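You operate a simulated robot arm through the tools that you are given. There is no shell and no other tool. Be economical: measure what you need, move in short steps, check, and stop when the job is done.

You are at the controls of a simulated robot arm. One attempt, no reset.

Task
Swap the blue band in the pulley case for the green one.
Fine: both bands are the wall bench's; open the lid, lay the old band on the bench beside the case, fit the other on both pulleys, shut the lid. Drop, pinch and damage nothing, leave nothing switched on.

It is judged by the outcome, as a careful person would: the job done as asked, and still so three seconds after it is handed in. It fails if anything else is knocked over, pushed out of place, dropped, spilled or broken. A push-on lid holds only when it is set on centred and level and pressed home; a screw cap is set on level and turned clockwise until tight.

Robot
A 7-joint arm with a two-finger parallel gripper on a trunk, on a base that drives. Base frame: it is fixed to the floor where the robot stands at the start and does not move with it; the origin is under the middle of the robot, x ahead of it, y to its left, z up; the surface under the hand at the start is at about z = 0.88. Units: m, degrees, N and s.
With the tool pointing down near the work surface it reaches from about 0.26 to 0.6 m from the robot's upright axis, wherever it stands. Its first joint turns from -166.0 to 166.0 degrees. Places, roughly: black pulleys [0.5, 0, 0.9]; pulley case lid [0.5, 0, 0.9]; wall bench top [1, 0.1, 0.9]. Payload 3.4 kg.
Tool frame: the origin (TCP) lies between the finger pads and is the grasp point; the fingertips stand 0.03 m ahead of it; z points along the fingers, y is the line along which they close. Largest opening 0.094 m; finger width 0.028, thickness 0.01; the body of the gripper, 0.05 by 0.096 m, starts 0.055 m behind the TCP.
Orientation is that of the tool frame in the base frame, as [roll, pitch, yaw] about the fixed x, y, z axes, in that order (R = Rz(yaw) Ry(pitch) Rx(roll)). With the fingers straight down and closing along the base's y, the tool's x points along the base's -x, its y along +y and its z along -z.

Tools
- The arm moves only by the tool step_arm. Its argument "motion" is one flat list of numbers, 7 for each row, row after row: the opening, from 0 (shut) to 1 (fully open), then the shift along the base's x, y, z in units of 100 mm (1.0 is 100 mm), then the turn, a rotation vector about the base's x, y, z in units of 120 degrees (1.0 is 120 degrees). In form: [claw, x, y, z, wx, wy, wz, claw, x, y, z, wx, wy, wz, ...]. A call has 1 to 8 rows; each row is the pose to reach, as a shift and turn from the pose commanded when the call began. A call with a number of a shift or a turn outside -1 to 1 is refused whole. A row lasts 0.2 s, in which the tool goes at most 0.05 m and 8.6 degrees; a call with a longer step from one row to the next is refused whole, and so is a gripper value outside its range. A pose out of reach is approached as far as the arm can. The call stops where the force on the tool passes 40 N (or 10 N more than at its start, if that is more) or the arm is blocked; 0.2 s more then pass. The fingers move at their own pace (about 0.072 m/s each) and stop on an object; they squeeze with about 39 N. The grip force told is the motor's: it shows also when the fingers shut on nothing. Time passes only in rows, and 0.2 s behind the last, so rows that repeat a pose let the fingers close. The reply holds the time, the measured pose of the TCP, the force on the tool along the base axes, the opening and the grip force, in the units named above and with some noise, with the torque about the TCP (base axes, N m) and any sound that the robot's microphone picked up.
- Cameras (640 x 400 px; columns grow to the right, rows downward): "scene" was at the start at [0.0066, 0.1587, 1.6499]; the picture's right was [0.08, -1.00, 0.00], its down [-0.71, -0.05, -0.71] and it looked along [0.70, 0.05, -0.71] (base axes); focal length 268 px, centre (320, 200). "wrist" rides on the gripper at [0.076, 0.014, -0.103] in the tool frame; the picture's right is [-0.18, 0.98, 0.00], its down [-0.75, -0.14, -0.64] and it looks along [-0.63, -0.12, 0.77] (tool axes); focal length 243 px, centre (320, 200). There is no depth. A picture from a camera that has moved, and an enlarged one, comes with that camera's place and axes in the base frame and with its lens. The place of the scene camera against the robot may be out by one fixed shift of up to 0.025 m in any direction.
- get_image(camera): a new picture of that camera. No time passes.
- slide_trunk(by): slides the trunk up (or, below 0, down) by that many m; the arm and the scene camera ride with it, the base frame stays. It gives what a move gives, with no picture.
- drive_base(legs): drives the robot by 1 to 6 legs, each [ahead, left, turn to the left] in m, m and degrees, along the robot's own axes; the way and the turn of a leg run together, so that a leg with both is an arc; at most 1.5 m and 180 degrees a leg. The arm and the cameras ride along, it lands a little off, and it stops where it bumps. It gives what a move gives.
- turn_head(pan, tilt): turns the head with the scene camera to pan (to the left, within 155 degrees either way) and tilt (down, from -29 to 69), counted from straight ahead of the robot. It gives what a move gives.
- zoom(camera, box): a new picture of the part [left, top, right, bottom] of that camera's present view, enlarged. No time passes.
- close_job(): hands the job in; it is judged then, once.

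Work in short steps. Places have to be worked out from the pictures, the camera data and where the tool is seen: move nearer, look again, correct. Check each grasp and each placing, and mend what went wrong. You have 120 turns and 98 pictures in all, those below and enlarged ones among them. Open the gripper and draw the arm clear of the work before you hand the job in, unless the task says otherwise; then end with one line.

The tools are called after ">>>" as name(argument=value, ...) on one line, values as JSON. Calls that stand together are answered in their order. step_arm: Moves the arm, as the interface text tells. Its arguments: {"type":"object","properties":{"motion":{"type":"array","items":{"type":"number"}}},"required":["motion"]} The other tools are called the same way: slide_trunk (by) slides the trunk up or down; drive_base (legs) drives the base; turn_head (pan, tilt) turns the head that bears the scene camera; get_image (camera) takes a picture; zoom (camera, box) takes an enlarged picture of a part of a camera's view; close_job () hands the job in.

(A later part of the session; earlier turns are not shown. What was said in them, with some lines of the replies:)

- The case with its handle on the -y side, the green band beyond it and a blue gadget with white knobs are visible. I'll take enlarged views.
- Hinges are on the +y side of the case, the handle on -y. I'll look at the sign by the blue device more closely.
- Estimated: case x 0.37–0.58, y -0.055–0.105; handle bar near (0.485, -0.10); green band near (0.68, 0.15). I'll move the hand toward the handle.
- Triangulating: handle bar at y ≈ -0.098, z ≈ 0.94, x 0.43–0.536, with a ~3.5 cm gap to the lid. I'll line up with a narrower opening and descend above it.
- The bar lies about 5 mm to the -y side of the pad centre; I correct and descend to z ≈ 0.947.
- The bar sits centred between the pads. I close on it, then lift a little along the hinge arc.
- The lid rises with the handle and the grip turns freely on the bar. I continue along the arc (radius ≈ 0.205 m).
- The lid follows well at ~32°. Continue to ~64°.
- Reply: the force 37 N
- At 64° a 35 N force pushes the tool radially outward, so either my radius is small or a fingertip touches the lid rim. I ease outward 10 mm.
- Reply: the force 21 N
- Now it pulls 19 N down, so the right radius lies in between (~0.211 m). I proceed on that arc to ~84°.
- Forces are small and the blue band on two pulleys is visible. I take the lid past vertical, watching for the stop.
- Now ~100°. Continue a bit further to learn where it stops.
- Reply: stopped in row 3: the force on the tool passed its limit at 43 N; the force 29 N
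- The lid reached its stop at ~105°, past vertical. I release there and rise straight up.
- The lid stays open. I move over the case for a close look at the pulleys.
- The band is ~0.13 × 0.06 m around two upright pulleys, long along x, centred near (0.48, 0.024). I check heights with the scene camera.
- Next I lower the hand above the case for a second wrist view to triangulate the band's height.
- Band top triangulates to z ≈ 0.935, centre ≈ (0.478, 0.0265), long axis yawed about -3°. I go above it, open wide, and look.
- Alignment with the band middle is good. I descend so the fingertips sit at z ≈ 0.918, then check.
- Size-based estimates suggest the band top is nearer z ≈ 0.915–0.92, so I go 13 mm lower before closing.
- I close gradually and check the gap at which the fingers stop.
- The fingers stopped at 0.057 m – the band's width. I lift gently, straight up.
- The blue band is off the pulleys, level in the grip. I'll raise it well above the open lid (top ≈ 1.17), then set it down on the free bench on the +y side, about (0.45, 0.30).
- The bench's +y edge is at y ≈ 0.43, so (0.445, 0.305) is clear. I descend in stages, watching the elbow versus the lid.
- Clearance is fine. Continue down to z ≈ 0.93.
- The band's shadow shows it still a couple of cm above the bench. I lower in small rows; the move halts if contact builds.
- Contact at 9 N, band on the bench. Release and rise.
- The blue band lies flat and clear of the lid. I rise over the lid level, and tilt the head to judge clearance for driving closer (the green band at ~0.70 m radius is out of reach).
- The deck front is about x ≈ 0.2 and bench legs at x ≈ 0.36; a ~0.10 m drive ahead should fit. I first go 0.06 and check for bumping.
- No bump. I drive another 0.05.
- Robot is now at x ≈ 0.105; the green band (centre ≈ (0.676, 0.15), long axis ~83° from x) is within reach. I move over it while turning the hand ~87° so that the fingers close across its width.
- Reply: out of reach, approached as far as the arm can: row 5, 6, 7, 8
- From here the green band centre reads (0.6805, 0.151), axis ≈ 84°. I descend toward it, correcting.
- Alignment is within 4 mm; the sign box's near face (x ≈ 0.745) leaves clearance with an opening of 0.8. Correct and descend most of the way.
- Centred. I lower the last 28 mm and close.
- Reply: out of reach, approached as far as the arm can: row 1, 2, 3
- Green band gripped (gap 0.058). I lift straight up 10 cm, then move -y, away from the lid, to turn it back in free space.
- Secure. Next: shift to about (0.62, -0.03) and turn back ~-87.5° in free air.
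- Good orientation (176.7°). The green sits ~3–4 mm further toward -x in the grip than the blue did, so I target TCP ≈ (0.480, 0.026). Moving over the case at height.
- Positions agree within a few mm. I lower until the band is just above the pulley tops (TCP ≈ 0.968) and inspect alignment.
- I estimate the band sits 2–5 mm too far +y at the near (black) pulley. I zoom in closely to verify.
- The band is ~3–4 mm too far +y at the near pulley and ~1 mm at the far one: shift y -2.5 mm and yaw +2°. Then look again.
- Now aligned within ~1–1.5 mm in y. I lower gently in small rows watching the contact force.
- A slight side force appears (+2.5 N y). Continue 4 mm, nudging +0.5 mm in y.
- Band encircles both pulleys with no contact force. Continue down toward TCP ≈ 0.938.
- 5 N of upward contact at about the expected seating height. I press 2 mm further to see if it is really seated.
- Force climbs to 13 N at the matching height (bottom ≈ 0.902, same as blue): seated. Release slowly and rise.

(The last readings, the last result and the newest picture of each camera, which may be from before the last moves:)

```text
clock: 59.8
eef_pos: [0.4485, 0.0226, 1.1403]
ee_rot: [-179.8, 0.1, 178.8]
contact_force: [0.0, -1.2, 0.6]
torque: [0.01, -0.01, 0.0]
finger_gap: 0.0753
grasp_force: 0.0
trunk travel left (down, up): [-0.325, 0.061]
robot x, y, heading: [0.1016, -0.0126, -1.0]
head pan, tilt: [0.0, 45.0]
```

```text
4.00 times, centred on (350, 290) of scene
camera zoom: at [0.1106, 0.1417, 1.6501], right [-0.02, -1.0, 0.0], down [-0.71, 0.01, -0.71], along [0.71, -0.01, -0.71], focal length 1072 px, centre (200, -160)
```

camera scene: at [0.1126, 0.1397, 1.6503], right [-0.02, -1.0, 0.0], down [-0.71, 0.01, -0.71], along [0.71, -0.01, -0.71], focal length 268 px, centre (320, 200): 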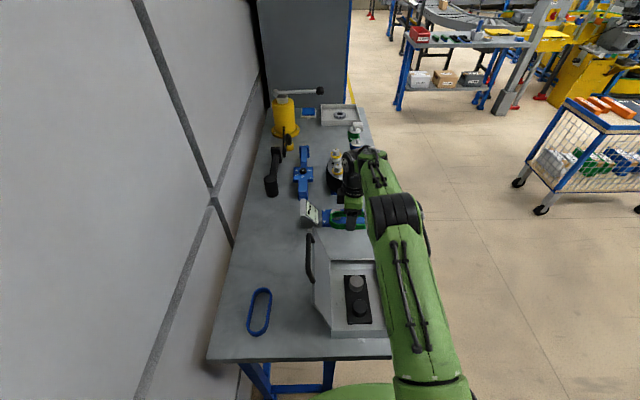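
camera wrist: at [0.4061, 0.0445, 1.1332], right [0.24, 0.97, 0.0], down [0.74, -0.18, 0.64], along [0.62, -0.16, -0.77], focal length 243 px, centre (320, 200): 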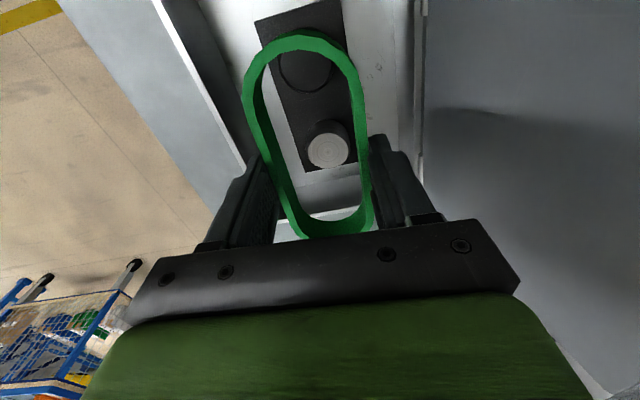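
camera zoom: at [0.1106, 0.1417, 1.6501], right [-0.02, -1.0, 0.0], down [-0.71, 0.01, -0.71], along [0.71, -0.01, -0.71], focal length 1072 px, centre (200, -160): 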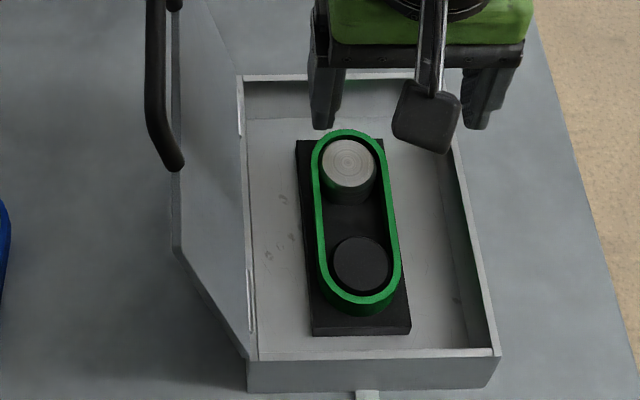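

The green band is seated on both pulleys just as the blue was. Now to the lid: rise, and move over the open handle (≈ (0.486, 0.163, 1.15)).

>>> step_arm(motion=[0.45, 0, 0, 0.33, 0, 0, 0.005, 0.45, 0, 0, 0.66, 0, 0, 0.005, 0.45, 0.1, 0.2, 1, 0, 0, 0.005, 0.45, 0.2, 0.6, 1, 0, 0, 0.005, 0.45, 0.36, 1, 1, 0, 0, 0.005])

>>> step_arm(motion=[0.45, 0, 0.2, 0, 0, 0, 0, 0.45, 0, 0.4, 0, 0, 0, 0, 0.45, 0, 0.4, 0, 0, 0, 0])

>>> get_image(camera="wrist")

>>> get_image(camera="scene")

```text
clock: 61.0
eef_pos: [0.4886, 0.1227, 1.2412]
ee_rot: [-179.8, -0.1, 179.4]
contact_force: [0.4, 0.8, 0.1]
torque: [-0.03, 0.01, 0.01]
finger_gap: 0.0424
grasp_force: 0.0
trunk travel left (down, up): [-0.325, 0.061]
robot x, y, heading: [0.1048, -0.009, -1.0]
head pan, tilt: [0.0, 45.0]
```

```text
clock: 61.8
eef_pos: [0.4886, 0.1633, 1.2402]
ee_rot: [-179.8, 0.1, 179.4]
contact_force: [-0.1, 0.7, 0.5]
torque: [-0.02, 0.0, 0.0]
finger_gap: 0.0421
grasp_force: 0.0
trunk travel left (down, up): [-0.325, 0.061]
robot x, y, heading: [0.107, -0.01, -1.0]
head pan, tilt: [0.0, 45.0]
```

```text
31 pictures are left
camera wrist: at [0.4131, 0.1784, 1.3427], right [0.19, 0.98, 0.0], down [0.75, -0.15, 0.64], along [0.63, -0.13, -0.77], focal length 243 px, centre (320, 200)
```

wrist: 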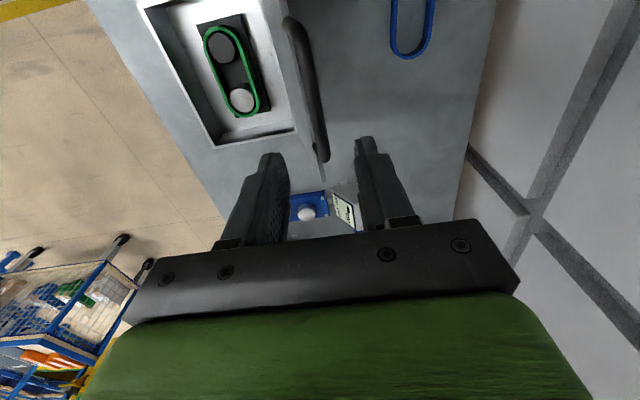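

```text
30 pictures are left
camera scene: at [0.1127, 0.1417, 1.6501], right [-0.02, -1.0, 0.0], down [-0.71, 0.01, -0.71], along [0.71, -0.01, -0.71], focal length 268 px, centre (320, 200)
```

scene: 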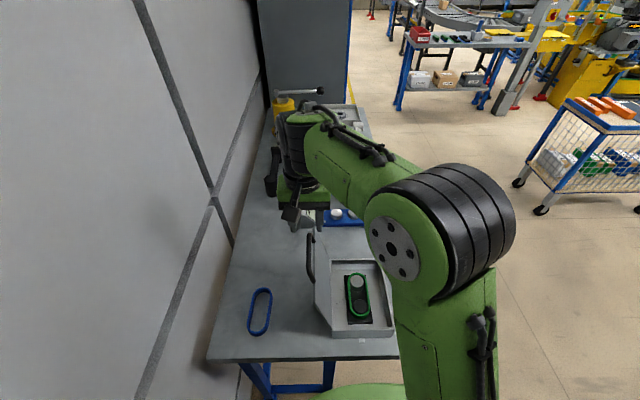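

The view matches the one at release, so I descend to z ≈ 1.15 around the bar and check.

>>> step_arm(motion=[0.45, 0, 0, -0.33, 0, 0, 0, 0.45, 0, 0, -0.66, 0, 0, 0, 0.45, 0, 0, -0.91, 0, 0, 0, 0.45, 0, 0, -0.91, 0, 0, 0])

>>> get_image(camera="wrist")

```text
clock: 62.8
eef_pos: [0.4874, 0.1626, 1.1497]
ee_rot: [-179.8, 0.1, 179.4]
contact_force: [0.2, -0.6, -0.7]
torque: [-0.02, -0.02, 0.0]
finger_gap: 0.0423
grasp_force: 0.0
trunk travel left (down, up): [-0.325, 0.061]
robot x, y, heading: [0.1013, -0.0125, -1.0]
head pan, tilt: [0.0, 45.0]
```

```text
29 pictures are left
camera wrist: at [0.4119, 0.1774, 1.2508], right [0.19, 0.98, 0.0], down [0.75, -0.15, 0.64], along [0.63, -0.13, -0.77], focal length 243 px, centre (320, 200)
```

wrist: 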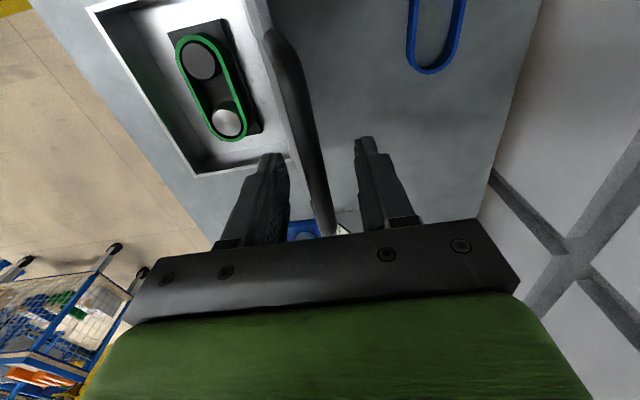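

Bar is between the pads; I close on it and swing back along the arc to ~82°.

>>> step_arm(motion=[0, 0, 0, 0, 0, 0, 0, 0, 0, 0, 0, 0, 0, 0, 0, 0, 0, 0, 0, 0, 0])

>>> step_arm(motion=[0, 0, -0.14, 0.035, 0, 0, 0, 0, 0, -0.287, 0.061, 0, 0, 0, 0, 0, -0.43, 0.075, 0, 0, 0, 0, 0, -0.579, 0.081, 0, 0, 0, 0, 0, -0.725, 0.076, 0, 0, 0, 0, 0, -0.871, 0.061, 0, 0, 0])

```text
clock: 63.6
eef_pos: [0.4877, 0.1599, 1.1511]
ee_rot: [180.0, 0.2, 179.4]
contact_force: [2.3, -5.8, 14.1]
torque: [-0.05, 0.0, 1.03]
finger_gap: 0.014
grasp_force: 44.7
trunk travel left (down, up): [-0.325, 0.061]
robot x, y, heading: [0.1056, -0.0134, -1.1]
head pan, tilt: [0.0, 45.0]
```

```text
clock: 65.0
eef_pos: [0.4875, 0.0746, 1.1542]
ee_rot: [-179.9, 0.2, 179.4]
contact_force: [6.5, -2.4, 24.4]
torque: [0.1, -0.83, 1.15]
finger_gap: 0.0136
grasp_force: 45.4
trunk travel left (down, up): [-0.325, 0.061]
robot x, y, heading: [0.1012, -0.0071, -1.0]
head pan, tilt: [0.0, 45.0]
```

24 N upward indicates my radius is ~4 mm short; I continue on a slightly larger arc to ~62°.

>>> step_arm(motion=[0, 0, -0.15, 0.03, 0, 0, 0, 0, 0, -0.295, -0.01, 0, 0, 0, 0, 0, -0.437, -0.06, 0, 0, 0, 0, 0, -0.575, -0.12, 0, 0, 0, 0, 0, -0.71, -0.19, 0, 0, 0])

>>> zoom(camera="scene", box=[270, 200, 430, 350])

```text
clock: 66.2
eef_pos: [0.4874, 0.0087, 1.1348]
ee_rot: [-179.8, -0.3, 179.7]
contact_force: [-5.0, 13.2, -22.2]
torque: [0.19, 0.78, 0.89]
finger_gap: 0.0136
grasp_force: 44.8
trunk travel left (down, up): [-0.325, 0.061]
robot x, y, heading: [0.102, -0.0092, -0.7]
head pan, tilt: [0.0, 45.0]
```

```text
2.67 times, centred on (350, 275) of scene
camera zoom: at [0.1135, 0.1453, 1.6496], right [-0.02, -1.0, 0.0], down [-0.71, 0.01, -0.71], along [0.71, -0.01, -0.71], focal length 715 px, centre (240, 0)
```

zoom: 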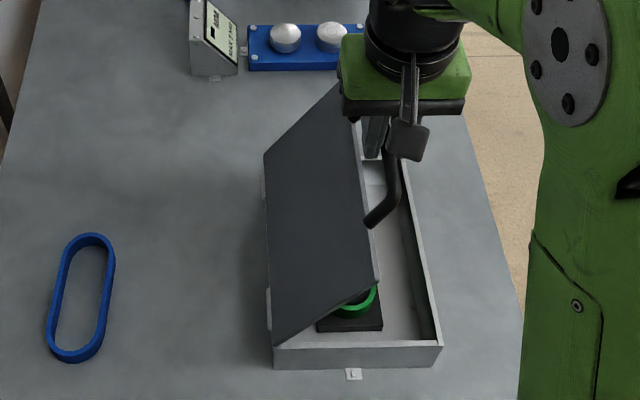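

Now slightly inward pull (radius a bit large); I continue with a slowly shrinking radius to ~34°.

>>> step_arm(motion=[0, 0, -0.106, -0.117, 0, 0, 0, 0, 0, -0.221, -0.207, 0, 0, 0, 0, 0, -0.33, -0.305, 0, 0, 0, 0, 0, -0.431, -0.409, 0, 0, 0, 0, 0, -0.524, -0.52, 0, 0, 0, 0, 0, -0.608, -0.636, 0, 0, 0, 0, 0, -0.688, -0.754, 0, 0, 0])

>>> zoom(camera="scene", box=[270, 200, 430, 350])

```text
clock: 67.8
eef_pos: [0.4874, -0.0678, 1.0588]
ee_rot: [-179.8, 0.1, 179.3]
contact_force: [1.3, -18.3, 10.5]
torque: [-0.03, -0.55, 1.23]
finger_gap: 0.0139
grasp_force: 44.5
trunk travel left (down, up): [-0.325, 0.061]
robot x, y, heading: [0.1056, -0.0076, -1.0]
head pan, tilt: [0.0, 45.0]
```

```text
2.67 times, centred on (350, 275) of scene
camera zoom: at [0.1117, 0.1383, 1.6504], right [-0.02, -1.0, 0.0], down [-0.71, 0.01, -0.71], along [0.71, -0.01, -0.71], focal length 715 px, centre (240, 0)
```

zoom: 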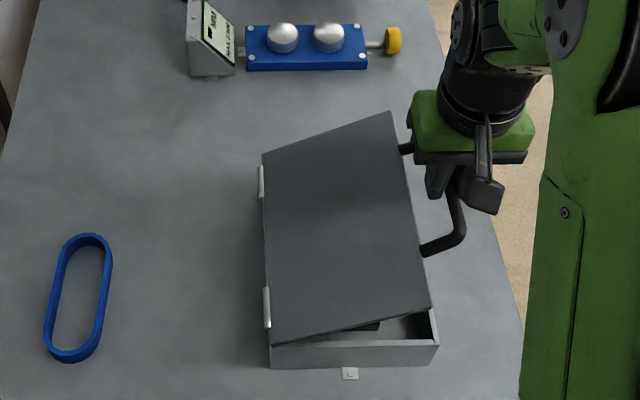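

Radius ~4 mm short here; I continue on R ≈ 0.2085 down to ~10°.

>>> step_arm(motion=[0, 0, -0.11, -0.1, 0, 0, 0, 0, 0, -0.18, -0.23, 0, 0, 0, 0, 0, -0.238, -0.363, 0, 0, 0, 0, 0, -0.288, -0.5, 0, 0, 0, 0, 0, -0.328, -0.64, 0, 0, 0, 0, 0, -0.358, -0.782, 0, 0, 0])

>>> zoom(camera="scene", box=[270, 200, 430, 350])

```text
clock: 69.2
eef_pos: [0.4885, -0.0953, 0.9813]
ee_rot: [180.0, 0.0, 179.8]
contact_force: [6.8, 21.8, -2.8]
torque: [0.37, 0.85, 0.58]
finger_gap: 0.0135
grasp_force: 45.3
trunk travel left (down, up): [-0.325, 0.061]
robot x, y, heading: [0.106, -0.0065, -1.2]
head pan, tilt: [0.0, 45.0]
```

```text
2.67 times, centred on (350, 275) of scene
camera zoom: at [0.1144, 0.1465, 1.6496], right [-0.02, -1.0, 0.0], down [-0.71, 0.01, -0.71], along [0.71, -0.01, -0.71], focal length 715 px, centre (240, 0)
```

zoom: 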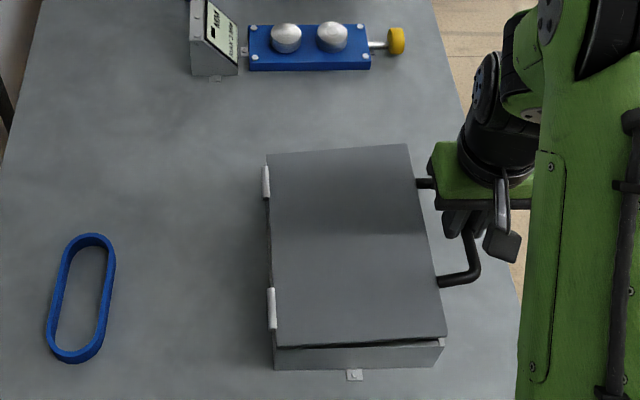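

Inward 22 N; I ease y by +3.5 mm and lower the lid the last degrees, watching for contact.

>>> step_arm(motion=[0, 0, 0.04, 0, 0, 0, 0, 0, 0, 0.036, -0.07, 0, 0, 0, 0, 0, 0.032, -0.14, 0, 0, 0, 0, 0, 0.027, -0.2, 0, 0, 0, 0, 0, 0.024, -0.26, 0, 0, 0])

>>> zoom(camera="scene", box=[320, 240, 430, 340])

```text
clock: 70.4
eef_pos: [0.4873, -0.0967, 0.9565]
ee_rot: [-179.7, 0.1, 179.4]
contact_force: [9.1, 5.0, 14.5]
torque: [0.02, 0.99, 1.03]
finger_gap: 0.0137
grasp_force: 44.9
trunk travel left (down, up): [-0.325, 0.061]
robot x, y, heading: [0.106, -0.0087, -1.0]
head pan, tilt: [0.0, 45.0]
```

```text
4.00 times, centred on (375, 290) of scene
camera zoom: at [0.1133, 0.1432, 1.6501], right [-0.02, -1.0, 0.0], down [-0.71, 0.01, -0.71], along [0.71, -0.01, -0.71], focal length 1072 px, centre (100, -160)
```

zoom: 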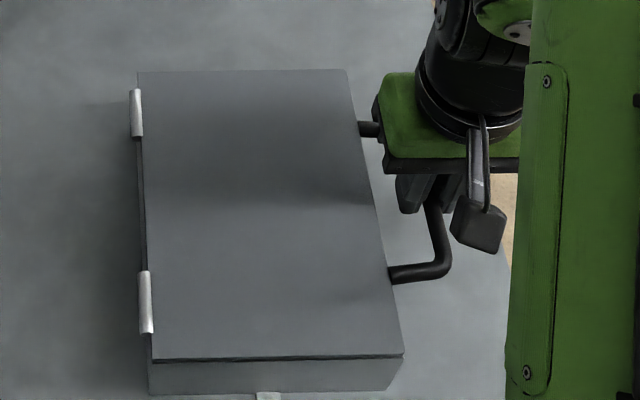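

Lid appears shut with 14 N reaction. I press 3 mm further to confirm it's home, then release.

>>> step_arm(motion=[0, 0, 0, -0.03, 0, 0, 0, 0, 0, 0, -0.03, 0, 0, 0])

>>> step_arm(motion=[0.15, 0, 0, 0, 0, 0, 0, 0.3, 0, 0, 0, 0, 0, 0, 0.4, 0, 0, 0, 0, 0, 0, 0.4, 0, 0, 0, 0, 0, 0])

>>> get_image(camera="wrist")

```text
clock: 71.0
eef_pos: [0.4867, -0.0979, 0.953]
ee_rot: [-179.7, 0.3, 179.3]
contact_force: [5.9, 0.2, 37.0]
torque: [0.03, 0.21, 1.24]
finger_gap: 0.0138
grasp_force: 45.0
trunk travel left (down, up): [-0.325, 0.061]
robot x, y, heading: [0.0998, -0.0117, -1.1]
head pan, tilt: [0.0, 45.0]
```

```text
clock: 72.0
eef_pos: [0.4861, -0.0958, 0.9517]
ee_rot: [-179.8, 0.0, 179.4]
contact_force: [-0.7, -0.8, 0.4]
torque: [0.01, -0.02, 0.02]
finger_gap: 0.0379
grasp_force: 0.0
trunk travel left (down, up): [-0.325, 0.061]
robot x, y, heading: [0.1019, -0.0106, -1.0]
head pan, tilt: [0.0, 45.0]
```

```text
24 pictures are left
camera wrist: at [0.4114, -0.0815, 1.054], right [0.19, 0.98, 0.0], down [0.75, -0.15, 0.64], along [0.63, -0.13, -0.77], focal length 243 px, centre (320, 200)
```

wrist: 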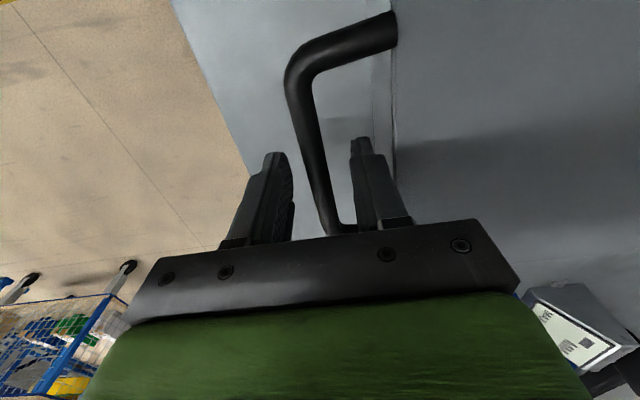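

Released, and the lid resisted 37 N when pressed: fully shut. I rise clear of the handle and check the whole bench.

>>> step_arm(motion=[0.4, 0, 0, 0.3, 0, 0, 0, 0.4, 0, 0, 0.65, 0, 0, 0, 0.4, 0, 0, 1, 0, 0, 0])

>>> step_arm(motion=[1, 0, -0.2, 0.4, 0, 0, 0, 1, 0, -0.4, 0.8, 0, 0, 0, 1, 0, -0.6, 1, 0, 0, 0])

>>> get_image(camera="scene")

>>> zoom(camera="scene", box=[220, 190, 420, 350])

```text
clock: 72.8
eef_pos: [0.484, -0.0958, 1.0546]
ee_rot: [-179.8, 0.0, 179.4]
contact_force: [-0.1, -0.7, 1.0]
torque: [-0.02, -0.04, -0.03]
finger_gap: 0.0378
grasp_force: 0.1
trunk travel left (down, up): [-0.325, 0.061]
robot x, y, heading: [0.1003, -0.01, -1.1]
head pan, tilt: [0.0, 45.0]
```

```text
clock: 73.6
eef_pos: [0.4862, -0.156, 1.1538]
ee_rot: [-179.9, 0.0, 179.4]
contact_force: [-0.1, -0.1, -0.2]
torque: [0.01, -0.01, -0.02]
finger_gap: 0.0941
grasp_force: 0.0
trunk travel left (down, up): [-0.325, 0.061]
robot x, y, heading: [0.1001, -0.0088, -1.0]
head pan, tilt: [0.0, 45.0]
```

```text
23 pictures are left
camera scene: at [0.1122, 0.141, 1.6501], right [-0.02, -1.0, 0.0], down [-0.71, 0.01, -0.71], along [0.71, -0.01, -0.71], focal length 268 px, centre (320, 200)
```

scene: 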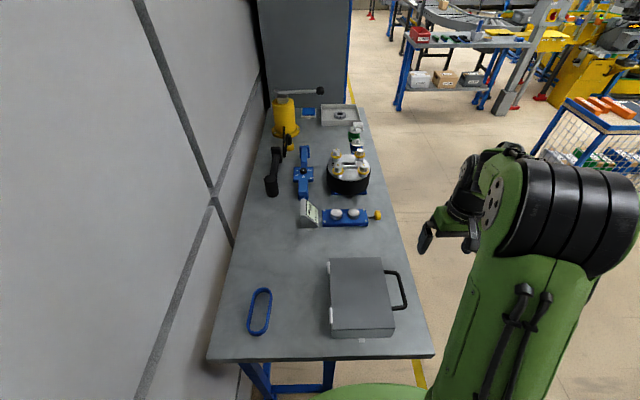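

```text
2.50 times, centred on (320, 270) of scene
camera zoom: at [0.1122, 0.141, 1.6501], right [-0.02, -1.0, 0.0], down [-0.71, 0.01, -0.71], along [0.71, -0.01, -0.71], focal length 670 px, centre (320, 25)
```

zoom: 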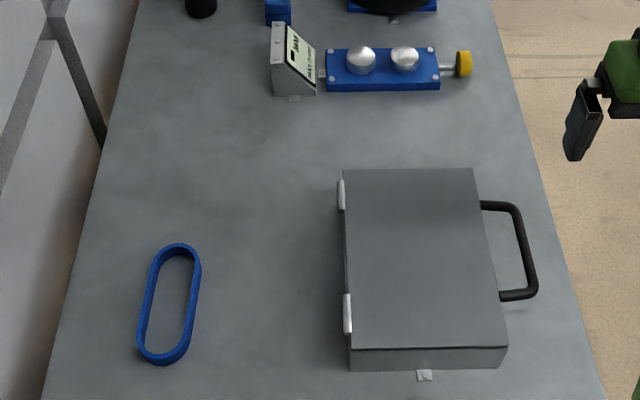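

The lid is shut level, the blue band lies flat beside the case, and nothing else has moved. The gripper is open and clear, so I hand the job in.

>>> close_job()

```text
The job is handed in.
```

The green band is on both pulleys, the blue band lies flat on the bench beside the case, and the lid is shut.
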